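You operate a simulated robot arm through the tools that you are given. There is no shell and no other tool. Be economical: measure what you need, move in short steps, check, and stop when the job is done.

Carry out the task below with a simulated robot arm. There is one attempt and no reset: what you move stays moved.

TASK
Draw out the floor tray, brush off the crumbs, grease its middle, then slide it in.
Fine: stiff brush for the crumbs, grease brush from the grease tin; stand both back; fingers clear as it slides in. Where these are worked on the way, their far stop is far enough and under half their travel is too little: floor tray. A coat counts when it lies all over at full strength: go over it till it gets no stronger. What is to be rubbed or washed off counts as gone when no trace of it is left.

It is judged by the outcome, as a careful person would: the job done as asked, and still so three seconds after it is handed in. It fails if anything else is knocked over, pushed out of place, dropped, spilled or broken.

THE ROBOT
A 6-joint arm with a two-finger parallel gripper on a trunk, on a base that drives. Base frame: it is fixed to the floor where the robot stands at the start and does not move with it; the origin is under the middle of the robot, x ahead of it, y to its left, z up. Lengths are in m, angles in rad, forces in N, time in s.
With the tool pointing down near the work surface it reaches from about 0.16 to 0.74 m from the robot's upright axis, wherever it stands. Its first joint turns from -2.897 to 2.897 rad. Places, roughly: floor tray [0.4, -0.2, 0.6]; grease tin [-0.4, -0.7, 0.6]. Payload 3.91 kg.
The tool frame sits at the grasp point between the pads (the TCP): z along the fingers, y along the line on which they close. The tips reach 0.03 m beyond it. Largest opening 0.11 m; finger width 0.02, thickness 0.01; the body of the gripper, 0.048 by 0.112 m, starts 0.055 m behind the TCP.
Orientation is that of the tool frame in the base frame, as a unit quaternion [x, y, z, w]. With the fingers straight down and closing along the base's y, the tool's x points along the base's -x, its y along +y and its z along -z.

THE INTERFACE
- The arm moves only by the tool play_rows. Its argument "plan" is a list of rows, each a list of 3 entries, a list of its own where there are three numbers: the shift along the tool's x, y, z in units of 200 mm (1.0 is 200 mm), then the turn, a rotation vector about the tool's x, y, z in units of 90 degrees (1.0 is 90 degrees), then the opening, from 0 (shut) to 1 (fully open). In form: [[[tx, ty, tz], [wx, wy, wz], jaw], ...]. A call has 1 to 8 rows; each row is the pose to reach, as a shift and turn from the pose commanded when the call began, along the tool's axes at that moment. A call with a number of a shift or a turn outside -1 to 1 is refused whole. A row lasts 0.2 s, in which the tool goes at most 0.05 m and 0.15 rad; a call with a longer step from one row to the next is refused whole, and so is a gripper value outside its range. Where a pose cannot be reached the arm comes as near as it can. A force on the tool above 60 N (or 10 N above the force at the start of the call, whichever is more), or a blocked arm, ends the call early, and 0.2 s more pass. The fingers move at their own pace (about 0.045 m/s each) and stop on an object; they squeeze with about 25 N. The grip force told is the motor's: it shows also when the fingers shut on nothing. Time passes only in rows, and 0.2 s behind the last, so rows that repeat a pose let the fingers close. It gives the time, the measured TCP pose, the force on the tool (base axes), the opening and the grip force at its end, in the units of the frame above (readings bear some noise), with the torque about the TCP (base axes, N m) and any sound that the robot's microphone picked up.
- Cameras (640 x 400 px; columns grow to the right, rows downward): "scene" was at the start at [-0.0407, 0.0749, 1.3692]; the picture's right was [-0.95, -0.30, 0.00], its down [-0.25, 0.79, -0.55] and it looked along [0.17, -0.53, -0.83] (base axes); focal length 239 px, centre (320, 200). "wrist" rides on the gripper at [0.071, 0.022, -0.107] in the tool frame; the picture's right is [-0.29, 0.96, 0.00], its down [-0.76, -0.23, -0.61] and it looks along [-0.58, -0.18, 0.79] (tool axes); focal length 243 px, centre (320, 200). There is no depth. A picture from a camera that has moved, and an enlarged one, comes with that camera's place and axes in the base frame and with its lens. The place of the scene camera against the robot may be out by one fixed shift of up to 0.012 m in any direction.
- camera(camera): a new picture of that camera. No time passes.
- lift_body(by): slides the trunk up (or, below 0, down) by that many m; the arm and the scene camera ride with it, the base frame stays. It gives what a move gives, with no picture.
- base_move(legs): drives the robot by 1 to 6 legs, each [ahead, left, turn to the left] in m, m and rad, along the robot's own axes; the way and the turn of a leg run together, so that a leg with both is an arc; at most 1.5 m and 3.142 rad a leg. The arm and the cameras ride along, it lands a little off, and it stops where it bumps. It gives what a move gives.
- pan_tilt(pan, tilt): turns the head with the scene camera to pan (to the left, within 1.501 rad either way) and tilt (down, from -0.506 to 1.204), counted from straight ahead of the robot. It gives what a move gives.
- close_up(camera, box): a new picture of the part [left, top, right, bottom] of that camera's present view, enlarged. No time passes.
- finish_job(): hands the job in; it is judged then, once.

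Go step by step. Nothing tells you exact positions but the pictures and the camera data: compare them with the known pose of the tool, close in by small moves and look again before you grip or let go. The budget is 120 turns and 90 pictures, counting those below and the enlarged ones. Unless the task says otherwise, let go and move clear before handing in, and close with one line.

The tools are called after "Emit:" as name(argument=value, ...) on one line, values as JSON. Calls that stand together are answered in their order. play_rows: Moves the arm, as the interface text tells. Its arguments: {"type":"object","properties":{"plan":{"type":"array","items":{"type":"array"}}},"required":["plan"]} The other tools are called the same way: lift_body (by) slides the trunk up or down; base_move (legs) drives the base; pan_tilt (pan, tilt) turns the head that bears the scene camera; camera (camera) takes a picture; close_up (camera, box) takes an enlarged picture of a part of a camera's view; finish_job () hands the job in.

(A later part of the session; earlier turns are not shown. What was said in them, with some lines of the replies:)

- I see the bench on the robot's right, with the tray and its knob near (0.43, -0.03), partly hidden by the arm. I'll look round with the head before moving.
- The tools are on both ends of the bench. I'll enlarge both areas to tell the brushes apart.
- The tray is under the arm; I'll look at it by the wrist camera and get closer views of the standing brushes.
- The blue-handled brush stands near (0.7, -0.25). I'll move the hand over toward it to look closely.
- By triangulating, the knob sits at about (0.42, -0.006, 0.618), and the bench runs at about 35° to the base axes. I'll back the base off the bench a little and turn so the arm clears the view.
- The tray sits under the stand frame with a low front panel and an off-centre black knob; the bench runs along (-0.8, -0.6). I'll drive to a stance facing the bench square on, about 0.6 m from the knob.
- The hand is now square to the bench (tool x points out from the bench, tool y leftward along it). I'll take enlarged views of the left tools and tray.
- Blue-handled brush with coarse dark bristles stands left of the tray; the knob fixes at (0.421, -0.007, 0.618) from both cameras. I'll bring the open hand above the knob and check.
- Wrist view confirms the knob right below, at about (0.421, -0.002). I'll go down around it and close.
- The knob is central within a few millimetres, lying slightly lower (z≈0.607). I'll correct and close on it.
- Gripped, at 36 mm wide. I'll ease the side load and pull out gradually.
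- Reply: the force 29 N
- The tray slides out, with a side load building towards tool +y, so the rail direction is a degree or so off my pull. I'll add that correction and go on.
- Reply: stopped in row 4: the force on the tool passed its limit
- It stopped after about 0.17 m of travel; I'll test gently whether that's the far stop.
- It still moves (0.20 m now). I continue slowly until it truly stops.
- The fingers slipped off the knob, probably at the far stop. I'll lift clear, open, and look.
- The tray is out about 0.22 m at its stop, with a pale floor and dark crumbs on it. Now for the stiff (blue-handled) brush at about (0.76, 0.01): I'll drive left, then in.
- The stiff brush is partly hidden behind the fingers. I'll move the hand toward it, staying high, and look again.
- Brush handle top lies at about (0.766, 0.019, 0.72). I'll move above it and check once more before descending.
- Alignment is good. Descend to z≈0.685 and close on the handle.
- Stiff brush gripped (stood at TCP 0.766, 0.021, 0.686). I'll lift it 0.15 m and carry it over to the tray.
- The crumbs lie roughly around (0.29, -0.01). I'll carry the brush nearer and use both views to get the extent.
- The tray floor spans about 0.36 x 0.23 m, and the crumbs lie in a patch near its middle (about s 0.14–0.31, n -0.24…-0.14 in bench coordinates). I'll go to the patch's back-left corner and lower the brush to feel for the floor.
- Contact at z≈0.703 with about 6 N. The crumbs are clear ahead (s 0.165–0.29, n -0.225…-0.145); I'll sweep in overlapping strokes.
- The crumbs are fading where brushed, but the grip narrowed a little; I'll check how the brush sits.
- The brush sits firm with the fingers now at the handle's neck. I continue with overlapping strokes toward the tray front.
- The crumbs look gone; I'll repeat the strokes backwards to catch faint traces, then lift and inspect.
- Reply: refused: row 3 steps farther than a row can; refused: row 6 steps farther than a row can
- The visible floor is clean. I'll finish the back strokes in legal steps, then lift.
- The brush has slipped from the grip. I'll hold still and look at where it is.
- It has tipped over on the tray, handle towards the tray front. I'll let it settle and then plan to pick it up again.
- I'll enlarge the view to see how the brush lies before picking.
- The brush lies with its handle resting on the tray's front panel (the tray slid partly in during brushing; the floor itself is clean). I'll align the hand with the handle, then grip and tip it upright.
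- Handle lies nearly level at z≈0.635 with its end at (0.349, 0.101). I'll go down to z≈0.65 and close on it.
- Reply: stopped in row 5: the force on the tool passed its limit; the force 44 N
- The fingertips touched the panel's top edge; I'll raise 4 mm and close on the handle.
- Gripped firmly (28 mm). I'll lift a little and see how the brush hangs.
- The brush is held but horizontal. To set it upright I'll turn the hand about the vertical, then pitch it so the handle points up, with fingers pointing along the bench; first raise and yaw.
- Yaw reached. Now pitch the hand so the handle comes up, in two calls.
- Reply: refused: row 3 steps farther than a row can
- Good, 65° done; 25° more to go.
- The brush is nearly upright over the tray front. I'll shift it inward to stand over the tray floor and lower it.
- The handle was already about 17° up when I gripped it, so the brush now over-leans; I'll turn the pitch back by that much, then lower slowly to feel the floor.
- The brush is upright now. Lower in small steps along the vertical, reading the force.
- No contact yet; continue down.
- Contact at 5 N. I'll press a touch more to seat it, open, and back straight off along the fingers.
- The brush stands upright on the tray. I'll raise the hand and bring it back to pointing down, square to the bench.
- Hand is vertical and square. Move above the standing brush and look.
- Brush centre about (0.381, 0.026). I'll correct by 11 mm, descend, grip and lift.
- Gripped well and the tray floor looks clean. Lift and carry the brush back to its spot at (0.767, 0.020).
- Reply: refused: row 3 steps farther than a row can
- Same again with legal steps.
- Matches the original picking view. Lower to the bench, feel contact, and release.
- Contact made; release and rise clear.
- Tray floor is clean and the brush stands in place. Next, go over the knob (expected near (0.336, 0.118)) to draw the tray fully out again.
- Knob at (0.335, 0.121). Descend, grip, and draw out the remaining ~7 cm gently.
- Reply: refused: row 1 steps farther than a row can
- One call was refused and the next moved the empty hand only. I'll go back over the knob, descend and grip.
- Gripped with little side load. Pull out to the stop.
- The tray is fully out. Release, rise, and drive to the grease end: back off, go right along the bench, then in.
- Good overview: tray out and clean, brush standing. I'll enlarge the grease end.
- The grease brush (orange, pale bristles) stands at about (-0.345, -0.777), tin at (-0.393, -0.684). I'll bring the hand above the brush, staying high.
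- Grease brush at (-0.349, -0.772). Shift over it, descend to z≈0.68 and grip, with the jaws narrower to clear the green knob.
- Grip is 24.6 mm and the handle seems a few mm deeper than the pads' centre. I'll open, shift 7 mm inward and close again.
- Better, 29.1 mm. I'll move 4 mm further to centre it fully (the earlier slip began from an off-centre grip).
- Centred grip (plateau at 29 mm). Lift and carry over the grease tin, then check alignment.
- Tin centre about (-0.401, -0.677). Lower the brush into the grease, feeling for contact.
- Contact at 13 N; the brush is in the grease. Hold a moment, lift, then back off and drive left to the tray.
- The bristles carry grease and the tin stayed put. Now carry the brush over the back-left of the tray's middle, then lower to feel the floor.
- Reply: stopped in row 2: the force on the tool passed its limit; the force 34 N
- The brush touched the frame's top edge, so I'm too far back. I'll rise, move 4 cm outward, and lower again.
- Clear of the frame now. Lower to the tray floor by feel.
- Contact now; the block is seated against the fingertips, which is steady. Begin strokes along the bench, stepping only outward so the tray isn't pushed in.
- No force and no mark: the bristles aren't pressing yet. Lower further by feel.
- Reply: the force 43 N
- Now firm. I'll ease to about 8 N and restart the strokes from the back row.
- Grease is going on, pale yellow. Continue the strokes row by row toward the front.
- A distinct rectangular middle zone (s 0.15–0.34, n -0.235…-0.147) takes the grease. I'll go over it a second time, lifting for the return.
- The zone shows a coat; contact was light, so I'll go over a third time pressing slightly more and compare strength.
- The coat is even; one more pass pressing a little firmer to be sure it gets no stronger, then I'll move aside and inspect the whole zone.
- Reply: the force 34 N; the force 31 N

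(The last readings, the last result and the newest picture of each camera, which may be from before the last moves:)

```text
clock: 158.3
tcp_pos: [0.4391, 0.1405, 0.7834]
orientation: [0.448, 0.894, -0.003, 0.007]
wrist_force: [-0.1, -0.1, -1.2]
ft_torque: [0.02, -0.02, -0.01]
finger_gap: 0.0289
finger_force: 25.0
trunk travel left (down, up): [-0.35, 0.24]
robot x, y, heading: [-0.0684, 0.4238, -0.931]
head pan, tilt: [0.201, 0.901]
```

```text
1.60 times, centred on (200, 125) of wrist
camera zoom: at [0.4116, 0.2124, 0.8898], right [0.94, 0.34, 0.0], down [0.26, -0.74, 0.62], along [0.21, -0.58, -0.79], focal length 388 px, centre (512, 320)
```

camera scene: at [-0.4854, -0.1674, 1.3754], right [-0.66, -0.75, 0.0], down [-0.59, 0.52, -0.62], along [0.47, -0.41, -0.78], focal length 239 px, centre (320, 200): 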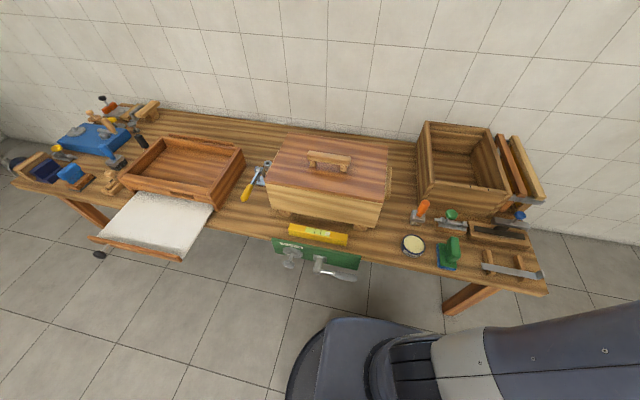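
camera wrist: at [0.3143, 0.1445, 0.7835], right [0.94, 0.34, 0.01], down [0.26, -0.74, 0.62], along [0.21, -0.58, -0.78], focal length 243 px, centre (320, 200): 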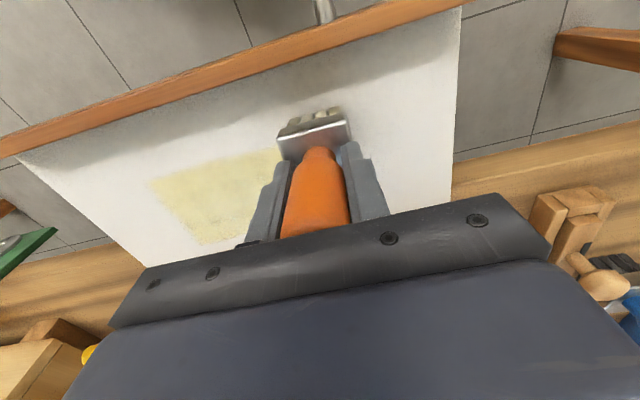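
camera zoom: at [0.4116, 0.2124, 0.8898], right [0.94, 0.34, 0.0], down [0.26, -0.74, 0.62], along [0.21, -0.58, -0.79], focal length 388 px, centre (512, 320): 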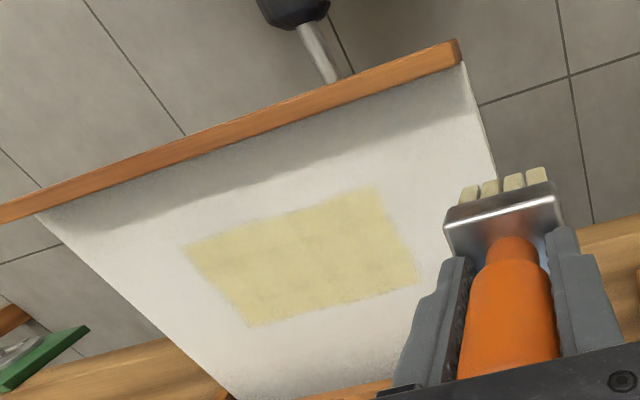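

The zone shows a full rectangle of grease. I'll make one last overlapping pass including the edges, and compare.

Emit:
play_rows(plan=[[[-0.12, -0.12, 0.1], [0, 0, 0], 0], [[-0.24, -0.24, 0.2], [0, 0, 0], 0], [[-0.36, -0.36, 0.28], [0, 0, 0], 0], [[-0.46, -0.465, 0.3], [0, 0, 0], 0], [[-0.46, -0.465, 0.48], [0, 0, 0], 0], [[-0.46, -0.465, 0.535], [0, 0, 0], 0], [[-0.46, -0.7, 0.535], [0, 0, 0], 0], [[-0.46, -0.93, 0.536], [0, 0, 0], 0]])

Emit:
play_rows(plan=[[[0, -0.24, 0.002], [0, 0, 0], 0], [[0, -0.48, 0.003], [0, 0, 0], 0], [[0, -0.56, 0.003], [0, 0, 0], 0], [[0.12, -0.56, 0.003], [0, 0, 0], 0], [[0.12, -0.32, 0.002], [0, 0, 0], 0], [[0.12, -0.08, 0], [0, 0, 0], 0], [[0.12, 0.16, 0], [0, 0, 0], 0], [[0.12, 0.4, 0], [0, 0, 0], 0]])

Emit:
play_rows(plan=[[[0, 0.05, 0], [0, 0, 0], 0], [[0.12, 0.05, 0], [0, 0, 0], 0], [[0.12, -0.19, 0], [0, 0, 0], 0], [[0.12, -0.43, 0], [0, 0, 0], 0], [[0.12, -0.67, 0.002], [0, 0, 0], 0], [[0.12, -0.91, 0.003], [0, 0, 0], 0], [[0.24, -0.96, 0.003], [0, 0, 0], 0], [[0.24, -0.72, 0.002], [0, 0, 0], 0]])

Emit:
play_rows(plan=[[[0, 0.24, 0], [0, 0, 0], 0], [[0, 0.48, 0], [0, 0, 0], 0], [[0, 0.72, 0], [0, 0, 0], 0], [[0, 0.78, 0], [0, 0, 0], 0], [[0.1, 0.78, 0], [0, 0, 0], 0], [[0.1, 0.54, 0], [0, 0, 0], 0], [[0.1, 0.3, 0], [0, 0, 0], 0], [[0.1, 0.06, 0], [0, 0, 0], 0]])

Emit:
play_rows(plan=[[[0, -0.2, 0], [0, 0, 0], 0], [[0, -0.3, -0.1], [0, 0, 0], 0], [[0, -0.4, -0.3], [0, 0, 0], 0], [[0, -0.5, -0.5], [0, 0, 0], 0], [[0, -0.6, -0.7], [0, 0, 0], 0]])

Emit:
close_up(camera="wrist", box=[240, 0, 640, 250])

```text
clock: 160.1
tcp_pos: [0.3448, -0.0445, 0.6786]
orientation: [0.448, 0.894, -0.003, 0.008]
wrist_force: [-0.2, -0.1, -0.6]
ft_torque: [0.01, 0.05, 0.01]
finger_gap: 0.0288
finger_force: 25.0
trunk travel left (down, up): [-0.35, 0.24]
robot x, y, heading: [-0.0666, 0.4257, -0.923]
head pan, tilt: [0.201, 0.901]
```

```text
clock: 161.9
tcp_pos: [0.3952, 0.0212, 0.6775]
orientation: [0.448, 0.894, -0.003, 0.007]
wrist_force: [0.1, -0.2, -1.2]
ft_torque: [0.04, -0.01, 0.02]
finger_gap: 0.0291
finger_force: 25.3
trunk travel left (down, up): [-0.35, 0.24]
robot x, y, heading: [-0.0685, 0.4253, -0.927]
head pan, tilt: [0.201, 0.901]
```

```text
clock: 163.7
tcp_pos: [0.2494, -0.027, 0.6764]
orientation: [0.449, 0.894, -0.003, 0.007]
wrist_force: [0.7, -0.8, 0.8]
ft_torque: [0.03, -0.07, -0.04]
finger_gap: 0.0293
finger_force: 24.9
trunk travel left (down, up): [-0.35, 0.24]
robot x, y, heading: [-0.0687, 0.4242, -0.927]
head pan, tilt: [0.201, 0.901]
```

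```text
clock: 165.5
tcp_pos: [0.2475, -0.0037, 0.6763]
orientation: [0.447, 0.895, -0.004, 0.008]
wrist_force: [0.2, -0.1, 12.7]
ft_torque: [0.16, 0.2, -0.03]
finger_gap: 0.0286
finger_force: 24.8
trunk travel left (down, up): [-0.35, 0.24]
robot x, y, heading: [-0.0714, 0.4285, -0.926]
head pan, tilt: [0.201, 0.901]
```

```text
clock: 166.7
tcp_pos: [0.1506, -0.0729, 0.8151]
orientation: [0.448, 0.894, -0.003, 0.006]
wrist_force: [-0.3, -0.7, -1.0]
ft_torque: [0.02, -0.02, 0.0]
finger_gap: 0.0288
finger_force: 25.1
trunk travel left (down, up): [-0.35, 0.24]
robot x, y, heading: [-0.067, 0.4259, -0.927]
head pan, tilt: [0.201, 0.901]
```

```text
1.60 times, centred on (440, 125) of wrist
camera zoom: at [0.1231, -0.002, 0.9219], right [0.94, 0.34, 0.01], down [0.26, -0.74, 0.62], along [0.21, -0.58, -0.79], focal length 388 px, centre (128, 320)
```

zoom: 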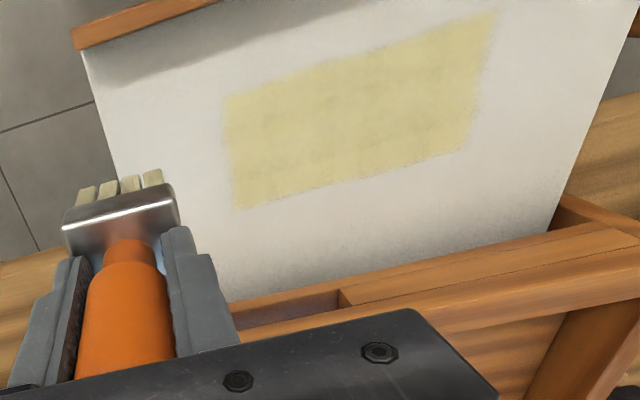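

The coat looks even; I'll enlarge once to check for thinner streaks.

Emit:
close_up(camera="wrist", box=[370, 0, 560, 140])

```text
2.86 times, centred on (465, 70) of wrist
camera zoom: at [0.1231, -0.002, 0.9219], right [0.94, 0.34, 0.01], down [0.26, -0.74, 0.62], along [0.21, -0.58, -0.79], focal length 693 px, centre (-94, 571)
```

zoom: 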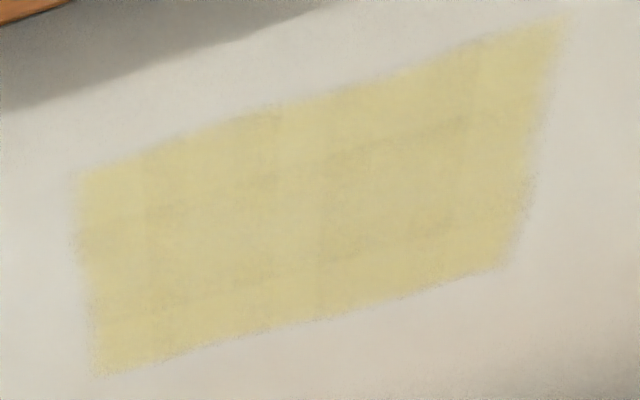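

Even. I'll make one last firm pass for certainty, then lift away.

Emit:
play_rows(plan=[[[-0.12, 0.1, 0.1], [0, 0, 0], 0], [[-0.24, 0.2, 0.2], [0, 0, 0], 0], [[-0.36, 0.3, 0.3], [0, 0, 0], 0], [[-0.44, 0.33, 0.45], [0, 0, 0], 0], [[-0.44, 0.33, 0.62], [0, 0, 0], 0], [[-0.44, 0.33, 0.703], [0, 0, 0], 0], [[-0.44, 0.56, 0.703], [0, 0, 0], 0], [[-0.44, 0.79, 0.702], [0, 0, 0], 0]])

Emit:
play_rows(plan=[[[0, 0.24, 0], [0, 0, 0], 0], [[0, 0.48, 0], [0, 0, 0], 0], [[0, 0.53, 0], [0, 0, 0], 0], [[0.1, 0.53, 0], [0, 0, 0], 0], [[0.1, 0.29, 0], [0, 0, 0], 0], [[0.1, 0.05, 0], [0, 0, 0], 0], [[0.1, -0.19, 0.002], [0, 0, 0], 0], [[0.1, -0.42, 0.003], [0, 0, 0], 0]])

Emit:
play_rows(plan=[[[0, -0.05, 0], [0, 0, 0], 0], [[0.1, -0.05, 0], [0, 0, 0], 0], [[0.1, 0.19, 0], [0, 0, 0], 0], [[0.1, 0.43, -0.002], [0, 0, 0], 0], [[0.1, 0.67, -0.003], [0, 0, 0], 0], [[0.1, 0.91, -0.003], [0, 0, 0], 0], [[0.2, 0.93, -0.003], [0, 0, 0], 0], [[0.2, 0.69, -0.003], [0, 0, 0], 0]])

Emit:
play_rows(plan=[[[0, -0.24, 0], [0, 0, 0], 0], [[0, -0.48, 0.002], [0, 0, 0], 0], [[0, -0.71, 0.003], [0, 0, 0], 0], [[0.1, -0.71, 0.003], [0, 0, 0], 0], [[0.1, -0.48, 0.002], [0, 0, 0], 0], [[0.1, -0.24, 0], [0, 0, 0], 0], [[0.1, 0, 0], [0, 0, 0], 0], [[0.1, 0.22, 0], [0, 0, 0], 0]])

Emit:
play_rows(plan=[[[0, 0, -0.2], [0, 0, 0], 0], [[0, 0, -0.4], [0, 0, 0], 0], [[0, 0, -0.6], [0, 0, 0], 0], [[0.1, 0, -0.72], [0, 0, 0], 0]])

Emit:
close_up(camera="wrist", box=[80, 30, 400, 230])

```text
clock: 168.5
tcp_pos: [0.33, -0.0503, 0.6786]
orientation: [0.449, 0.894, -0.003, 0.008]
wrist_force: [-0.3, -0.5, -0.4]
ft_torque: [-0.01, -0.01, -0.01]
finger_gap: 0.0288
finger_force: 24.4
trunk travel left (down, up): [-0.35, 0.24]
robot x, y, heading: [-0.0701, 0.4279, -0.931]
head pan, tilt: [0.201, 0.901]
```

```text
clock: 170.3
tcp_pos: [0.2526, -0.0846, 0.6759]
orientation: [0.447, 0.894, -0.004, 0.008]
wrist_force: [-1.5, -0.7, 5.1]
ft_torque: [-0.04, 0.18, -0.03]
finger_gap: 0.029
finger_force: 25.0
trunk travel left (down, up): [-0.35, 0.24]
robot x, y, heading: [-0.0688, 0.4264, -0.926]
head pan, tilt: [0.201, 0.901]
```

```text
clock: 172.1
tcp_pos: [0.3377, 0.0298, 0.6773]
orientation: [0.447, 0.894, -0.004, 0.008]
wrist_force: [0.0, -0.9, 11.0]
ft_torque: [0.08, 0.16, -0.03]
finger_gap: 0.0291
finger_force: 24.8
trunk travel left (down, up): [-0.35, 0.24]
robot x, y, heading: [-0.0682, 0.4243, -0.924]
head pan, tilt: [0.201, 0.901]
```

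```text
clock: 173.9
tcp_pos: [0.3623, 0.0722, 0.6755]
orientation: [0.448, 0.894, -0.002, 0.007]
wrist_force: [-5.1, -2.2, 22.5]
ft_torque: [0.21, 0.49, 0.11]
finger_gap: 0.0291
finger_force: 25.7
trunk travel left (down, up): [-0.35, 0.24]
robot x, y, heading: [-0.0665, 0.4271, -0.93]
head pan, tilt: [0.201, 0.901]
```

```text
clock: 174.9
tcp_pos: [0.3505, 0.09, 0.8181]
orientation: [0.448, 0.894, -0.003, 0.006]
wrist_force: [0.2, -0.1, -1.4]
ft_torque: [0.0, -0.01, 0.0]
finger_gap: 0.0289
finger_force: 25.3
trunk travel left (down, up): [-0.35, 0.24]
robot x, y, heading: [-0.0678, 0.4224, -0.928]
head pan, tilt: [0.201, 0.901]
```

```text
2.00 times, centred on (240, 130) of wrist
camera zoom: at [0.3218, 0.1603, 0.9252], right [0.94, 0.34, 0.0], down [0.26, -0.74, 0.62], along [0.21, -0.58, -0.79], focal length 485 px, centre (480, 340)
```

zoom: 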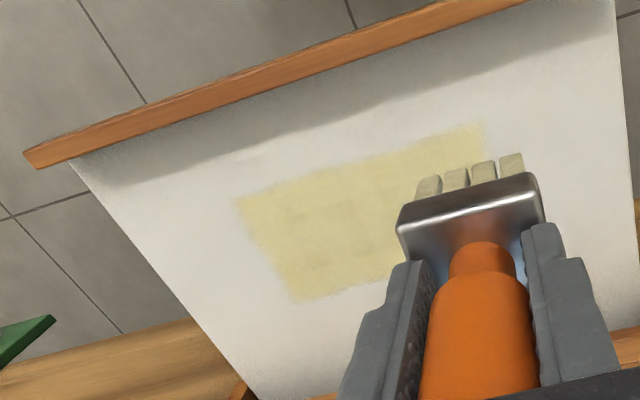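

The coat is full and no stronger than before. Now return the grease brush: draw the hand in, drive right and in to the earlier stance.

Emit:
play_rows(plan=[[[0.1, -0.2, 0], [0, 0, 0], 0], [[0.2, -0.4, 0], [0, 0, 0], 0], [[0.3, -0.6, 0], [0, 0, 0], 0], [[0.4, -0.8, 0], [0, 0, 0], 0], [[0.5, -1.0, 0], [0, 0, 0], 0]])

Emit:
base_move(legs=[[0, -0.85, 0.008], [0.2, 0, 0]])

```text
clock: 176.1
tcp_pos: [0.1281, 0.0487, 0.817]
orientation: [0.448, 0.894, -0.003, 0.007]
wrist_force: [0.0, -1.0, -0.3]
ft_torque: [0.03, -0.03, 0.02]
finger_gap: 0.0287
finger_force: 25.4
trunk travel left (down, up): [-0.35, 0.24]
robot x, y, heading: [-0.0714, 0.43, -0.927]
head pan, tilt: [0.201, 0.901]
```

```text
clock: 181.8
tcp_pos: [-0.4197, -0.6162, 0.8166]
orientation: [0.444, 0.896, -0.003, 0.007]
wrist_force: [0.2, -0.2, -0.9]
ft_torque: [-0.01, -0.01, -0.02]
finger_gap: 0.0286
finger_force: 25.3
trunk travel left (down, up): [-0.35, 0.24]
robot x, y, heading: [-0.6182, -0.2426, -0.911]
head pan, tilt: [0.201, 0.901]
```

Move over the brush's home spot (-0.343, -0.781) and come down partway, then check.

Emit:
play_rows(plan=[[[-0.222, -0.048, 0], [0, 0, 0], 0], [[-0.444, -0.096, 0], [0, 0, 0], 0], [[-0.666, -0.144, 0], [0, 0, 0], 0], [[-0.888, -0.192, 0], [0, 0, 0], 0], [[-0.888, -0.192, 0.2], [0, 0, 0], 0], [[-0.888, -0.192, 0.4], [0, 0, 0], 0], [[-0.888, -0.192, 0.58], [0, 0, 0], 0], [[-0.888, -0.192, 0.68], [0, 0, 0], 0]])

Emit:
camera(camera="wrist")

```text
clock: 183.6
tcp_pos: [-0.3406, -0.7835, 0.6829]
orientation: [0.443, 0.896, -0.003, 0.007]
wrist_force: [-0.2, -0.6, -1.0]
ft_torque: [0.0, -0.02, -0.03]
finger_gap: 0.0288
finger_force: 24.8
trunk travel left (down, up): [-0.35, 0.24]
robot x, y, heading: [-0.6201, -0.2438, -0.913]
head pan, tilt: [0.201, 0.901]
```

```text
2 pictures are left
camera wrist: at [-0.3691, -0.7122, 0.7896], right [0.94, 0.35, 0.01], down [0.27, -0.74, 0.62], along [0.22, -0.58, -0.79], focal length 243 px, centre (320, 200)
```

wrist: 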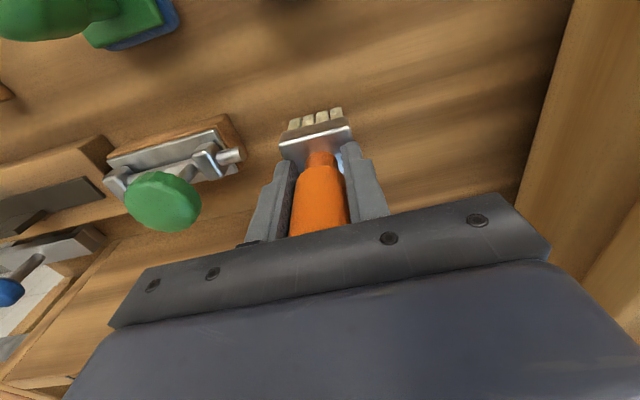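

Placement matches. Lower to the bench by feel.

Emit:
play_rows(plan=[[[0, 0, 0.05], [0, 0, 0], 0], [[0, 0, 0.09], [0, 0, 0], 0], [[0, 0, 0.105], [0, 0, 0], 0]])

```text
clock: 184.4
tcp_pos: [-0.3392, -0.784, 0.6636]
orientation: [0.444, 0.896, -0.003, 0.007]
wrist_force: [-0.3, 0.8, -0.6]
ft_torque: [-0.02, 0.02, 0.0]
finger_gap: 0.0291
finger_force: 25.3
trunk travel left (down, up): [-0.35, 0.24]
robot x, y, heading: [-0.6191, -0.2459, -0.914]
head pan, tilt: [0.201, 0.901]
```

Emit:
play_rows(plan=[[[0, 0, 0.012], [0, 0, 0], 0], [[0, 0, 0.022], [0, 0, 0], 0]])

```text
clock: 185.0
tcp_pos: [-0.3397, -0.7845, 0.6586]
orientation: [0.443, 0.896, -0.002, 0.007]
wrist_force: [-1.1, 0.2, 0.1]
ft_torque: [0.05, 0.04, -0.03]
finger_gap: 0.0288
finger_force: 25.0
trunk travel left (down, up): [-0.35, 0.24]
robot x, y, heading: [-0.6228, -0.2418, -0.912]
head pan, tilt: [0.201, 0.901]
```

Emit:
play_rows(plan=[[[0, 0, 0.008], [0, 0, 0], 0], [[0, 0, 0.015], [0, 0, 0], 0]])

```text
clock: 185.6
tcp_pos: [-0.3423, -0.7838, 0.6578]
orientation: [0.442, 0.897, -0.003, 0.009]
wrist_force: [-1.5, 4.6, 22.0]
ft_torque: [0.67, 0.41, 0.0]
finger_gap: 0.0288
finger_force: 24.6
trunk travel left (down, up): [-0.35, 0.24]
robot x, y, heading: [-0.6205, -0.2436, -0.919]
head pan, tilt: [0.201, 0.901]
```

Seated on the bench. Ease, open, and rise straight up.

Emit:
play_rows(plan=[[[0, 0, -0.009], [0, 0, 0], 0], [[0, 0, -0.009], [0, 0, 0], 0.4], [[0, 0, -0.009], [0, 0, 0], 0.55], [[0, 0, -0.009], [0, 0, 0], 0.55], [[0, 0, -0.2], [0, 0, 0], 0.55], [[0, 0, -0.4], [0, 0, 0], 0.55], [[0, 0, -0.6], [0, 0, 0], 0.55], [[0, 0, -0.8], [0, 0, 0], 0.55]])

Emit:
close_up(camera="scene", box=[80, 120, 480, 280])

```text
clock: 187.4
tcp_pos: [-0.3421, -0.7816, 0.8145]
orientation: [0.443, 0.897, -0.003, 0.006]
wrist_force: [1.0, 0.8, 0.0]
ft_torque: [0.0, -0.01, 0.0]
finger_gap: 0.0605
finger_force: 0.0
trunk travel left (down, up): [-0.35, 0.24]
robot x, y, heading: [-0.6215, -0.2462, -0.919]
head pan, tilt: [0.201, 0.901]
```

```text
1.60 times, centred on (280, 200) of scene
camera zoom: at [-0.4813, -0.1636, 1.3754], right [-0.65, -0.76, 0.0], down [-0.59, 0.51, -0.62], along [0.47, -0.41, -0.78], focal length 382 px, centre (384, 200)
```

zoom: 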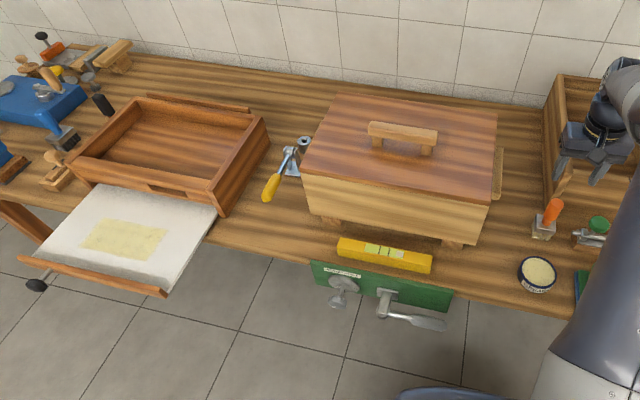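

Both brushes stand in place and the tray shows the greased middle. Retract the hand, then drive back to face the knob.

Emit:
play_rows(plan=[[[0.2, 0, 0], [0, 0, 0], 0.3], [[0.4, 0, 0], [0, 0, 0], 0], [[0.6, 0, 0], [0, 0, 0], 0], [[0.8, 0, 0], [0, 0, 0], 0], [[1.0, 0, 0], [0, 0, 0], 0]])

Emit:
base_move(legs=[[-0.25, 0, 0], [0, 0.975, 0]])

```text
clock: 188.6
tcp_pos: [-0.4649, -0.6244, 0.8118]
orientation: [0.443, 0.896, -0.003, 0.007]
wrist_force: [0.5, 1.1, -0.4]
ft_torque: [0.02, 0.02, 0.03]
finger_gap: 0.0
finger_force: 25.3
trunk travel left (down, up): [-0.35, 0.24]
robot x, y, heading: [-0.6175, -0.246, -0.913]
head pan, tilt: [0.201, 0.901]
```

```text
clock: 195.1
tcp_pos: [0.1556, 0.1756, 0.8123]
orientation: [0.44, 0.898, -0.004, 0.008]
wrist_force: [-0.2, -0.3, -0.2]
ft_torque: [-0.01, 0.03, 0.01]
finger_gap: 0.0001
finger_force: 25.2
trunk travel left (down, up): [-0.35, 0.24]
robot x, y, heading: [-0.0024, 0.5558, -0.905]
head pan, tilt: [0.201, 0.901]
```

Position above, just outside the knob, then take a last look before descending.

Emit:
play_rows(plan=[[[-0.05, 0.19, 0], [0, 0, 0], 0], [[-0.11, 0.38, 0], [0, 0, 0], 0], [[-0.177, 0.557, 0.1], [0, 0, 0], 0], [[-0.177, 0.557, 0.3], [0, 0, 0], 0]])

Emit:
camera(camera="wrist")

```text
clock: 196.1
tcp_pos: [0.2676, 0.2153, 0.7514]
orientation: [0.44, 0.898, -0.004, 0.008]
wrist_force: [-1.5, -0.3, 0.3]
ft_torque: [-0.01, -0.01, 0.0]
finger_gap: 0.0
finger_force: 24.9
trunk travel left (down, up): [-0.35, 0.24]
robot x, y, heading: [-0.0027, 0.5553, -0.911]
head pan, tilt: [0.201, 0.901]
```

```text
0 pictures are left
camera wrist: at [0.2381, 0.2859, 0.8579], right [0.93, 0.36, 0.01], down [0.28, -0.73, 0.62], along [0.23, -0.58, -0.78], focal length 243 px, centre (320, 200)
```

wrist: 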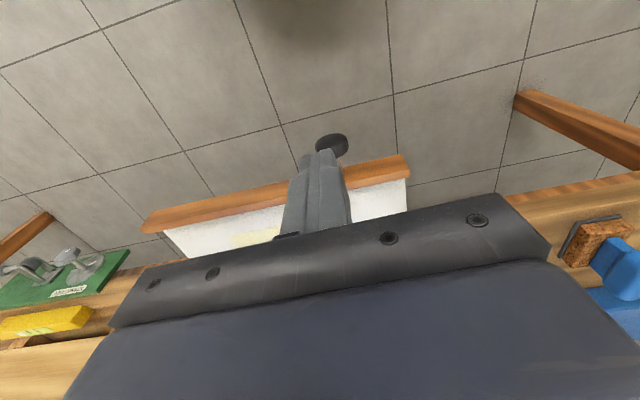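

The knob is at (0.296, 0.175), right ahead of the closed fingers, which stay outside. Descend and push in gently.

Emit:
play_rows(plan=[[[0, 0, 0.22], [0, 0, 0], 0], [[0, 0, 0.44], [0, 0, 0], 0], [[0, 0, 0.645], [0, 0, 0], 0], [[0, 0, 0.645], [0, 0, 0], 0]])

Emit:
play_rows(plan=[[[-0.08, -0.003, 0], [0, 0, 0], 0], [[-0.16, -0.006, 0], [0, 0, 0], 0], [[-0.24, -0.008, 0], [0, 0, 0], 0], [[-0.32, -0.011, 0], [0, 0, 0], 0], [[-0.4, -0.014, 0], [0, 0, 0], 0], [[-0.48, -0.017, 0], [0, 0, 0], 0]])

```text
clock: 197.1
tcp_pos: [0.2674, 0.2145, 0.6234]
orientation: [0.44, 0.898, -0.004, 0.007]
wrist_force: [-0.3, 0.7, -0.1]
ft_torque: [-0.01, -0.02, 0.01]
finger_gap: 0.0001
finger_force: 25.0
trunk travel left (down, up): [-0.35, 0.24]
robot x, y, heading: [-0.0035, 0.5542, -0.907]
head pan, tilt: [0.201, 0.901]
```

```text
clock: 198.5
tcp_pos: [0.3233, 0.1353, 0.6247]
orientation: [0.44, 0.898, -0.004, 0.007]
wrist_force: [0.2, 0.0, -0.1]
ft_torque: [0.01, -0.01, -0.02]
finger_gap: 0.0
finger_force: 24.3
trunk travel left (down, up): [-0.35, 0.24]
robot x, y, heading: [-0.0047, 0.5553, -0.911]
head pan, tilt: [0.201, 0.901]
```

It moves freely with no residual force. Continue slowly and watch for the stop expected near TCP (0.409, 0.018).

Emit:
play_rows(plan=[[[-0.07, -0.002, 0], [0, 0, 0], 0], [[-0.14, -0.005, 0], [0, 0, 0], 0], [[-0.21, -0.007, 0], [0, 0, 0], 0], [[-0.28, -0.01, 0], [0, 0, 0], 0], [[-0.35, -0.012, 0], [0, 0, 0], 0], [[-0.42, -0.014, 0], [0, 0, 0], 0], [[-0.49, -0.017, 0], [0, 0, 0], 0], [[-0.56, -0.019, 0], [0, 0, 0], 0]])

```text
clock: 200.3
tcp_pos: [0.3899, 0.0442, 0.6268]
orientation: [0.44, 0.898, -0.003, 0.008]
wrist_force: [1.0, 0.7, -0.5]
ft_torque: [0.0, 0.01, 0.02]
finger_gap: 0.0002
finger_force: 25.1
trunk travel left (down, up): [-0.35, 0.24]
robot x, y, heading: [-0.006, 0.5562, -0.907]
head pan, tilt: [0.201, 0.901]
```

Emit:
play_rows(plan=[[[-0.03, -0.001, 0.002], [0, 0, 0], 0], [[-0.06, -0.002, 0.004], [0, 0, 0], 0], [[-0.09, -0.003, 0.006], [0, 0, 0], 0], [[-0.12, -0.004, 0.008], [0, 0, 0], 0], [[-0.15, -0.005, 0.01], [0, 0, 0], 0]])

```text
clock: 201.5
tcp_pos: [0.4066, 0.0205, 0.6253]
orientation: [0.441, 0.898, -0.003, 0.006]
wrist_force: [0.4, 1.0, 0.2]
ft_torque: [-0.02, 0.02, 0.0]
finger_gap: 0.0
finger_force: 24.9
trunk travel left (down, up): [-0.35, 0.24]
robot x, y, heading: [-0.0008, 0.5496, -0.908]
head pan, tilt: [0.201, 0.901]
```

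Emit:
play_rows(plan=[[[-0.02, 0, 0], [0, 0, 0], 0], [[-0.04, -0.001, 0], [0, 0, 0], 0]])

Emit:
play_rows(plan=[[[-0.015, 0, 0], [0, 0, 0], 0], [[-0.03, -0.001, 0], [0, 0, 0], 0]])

```text
clock: 202.1
tcp_pos: [0.4104, 0.015, 0.6242]
orientation: [0.44, 0.898, -0.004, 0.006]
wrist_force: [-2.5, 4.3, 1.6]
ft_torque: [0.14, 0.11, -0.01]
finger_gap: 0.0
finger_force: 24.9
trunk travel left (down, up): [-0.35, 0.24]
robot x, y, heading: [-0.0024, 0.5515, -0.908]
head pan, tilt: [0.201, 0.901]
```

```text
clock: 202.7
tcp_pos: [0.4103, 0.0133, 0.6251]
orientation: [0.44, 0.898, -0.001, 0.002]
wrist_force: [-24.6, 34.2, 7.2]
ft_torque: [0.6, 0.24, -0.05]
finger_gap: 0.0
finger_force: 24.5
trunk travel left (down, up): [-0.35, 0.24]
robot x, y, heading: [-0.0039, 0.555, -0.907]
head pan, tilt: [0.201, 0.901]
```

A firm stop at TCP (0.410, 0.013), just where the closed tray's knob should be. Back off outward, then rise clear.

Emit:
play_rows(plan=[[[0.1, 0, 0], [0, 0, 0], 0], [[0.3, 0, 0], [0, 0, 0], 0], [[0.5, 0, 0], [0, 0, 0], 0], [[0.5, 0, -0.2], [0, 0, 0], 0], [[0.5, 0, -0.4], [0, 0, 0], 0], [[0.5, 0, -0.6], [0, 0, 0], 0], [[0.5, 0, -0.8], [0, 0, 0], 0]])

```text
clock: 204.3
tcp_pos: [0.3519, 0.0907, 0.7844]
orientation: [0.44, 0.898, -0.003, 0.007]
wrist_force: [0.2, -0.9, 0.4]
ft_torque: [0.0, 0.05, 0.0]
finger_gap: 0.0002
finger_force: 24.6
trunk travel left (down, up): [-0.35, 0.24]
robot x, y, heading: [-0.0045, 0.5534, -0.909]
head pan, tilt: [0.201, 0.901]
```

The tray is pushed home to its stop, both brushes stood upright in the last views I took of them, and the hand is clear. I'm handing the job in.

Emit:
finish_job()

```text
The job is handed in.
```

I drew the floor tray out, brushed it clean and greased its middle all over. I then stood both brushes back and slid the tray in to its stop with the fingers outside. While I was lifting the stiff brush off the tray it slipped from the grip and tipped over on the tray floor; I stood it up again and put it back. The greased brush also bumped the stand's front edge once, with no visible harm. I had no pictures left at the end, so the tray being fully in is judged from the stop force and the hand's position, not seen.
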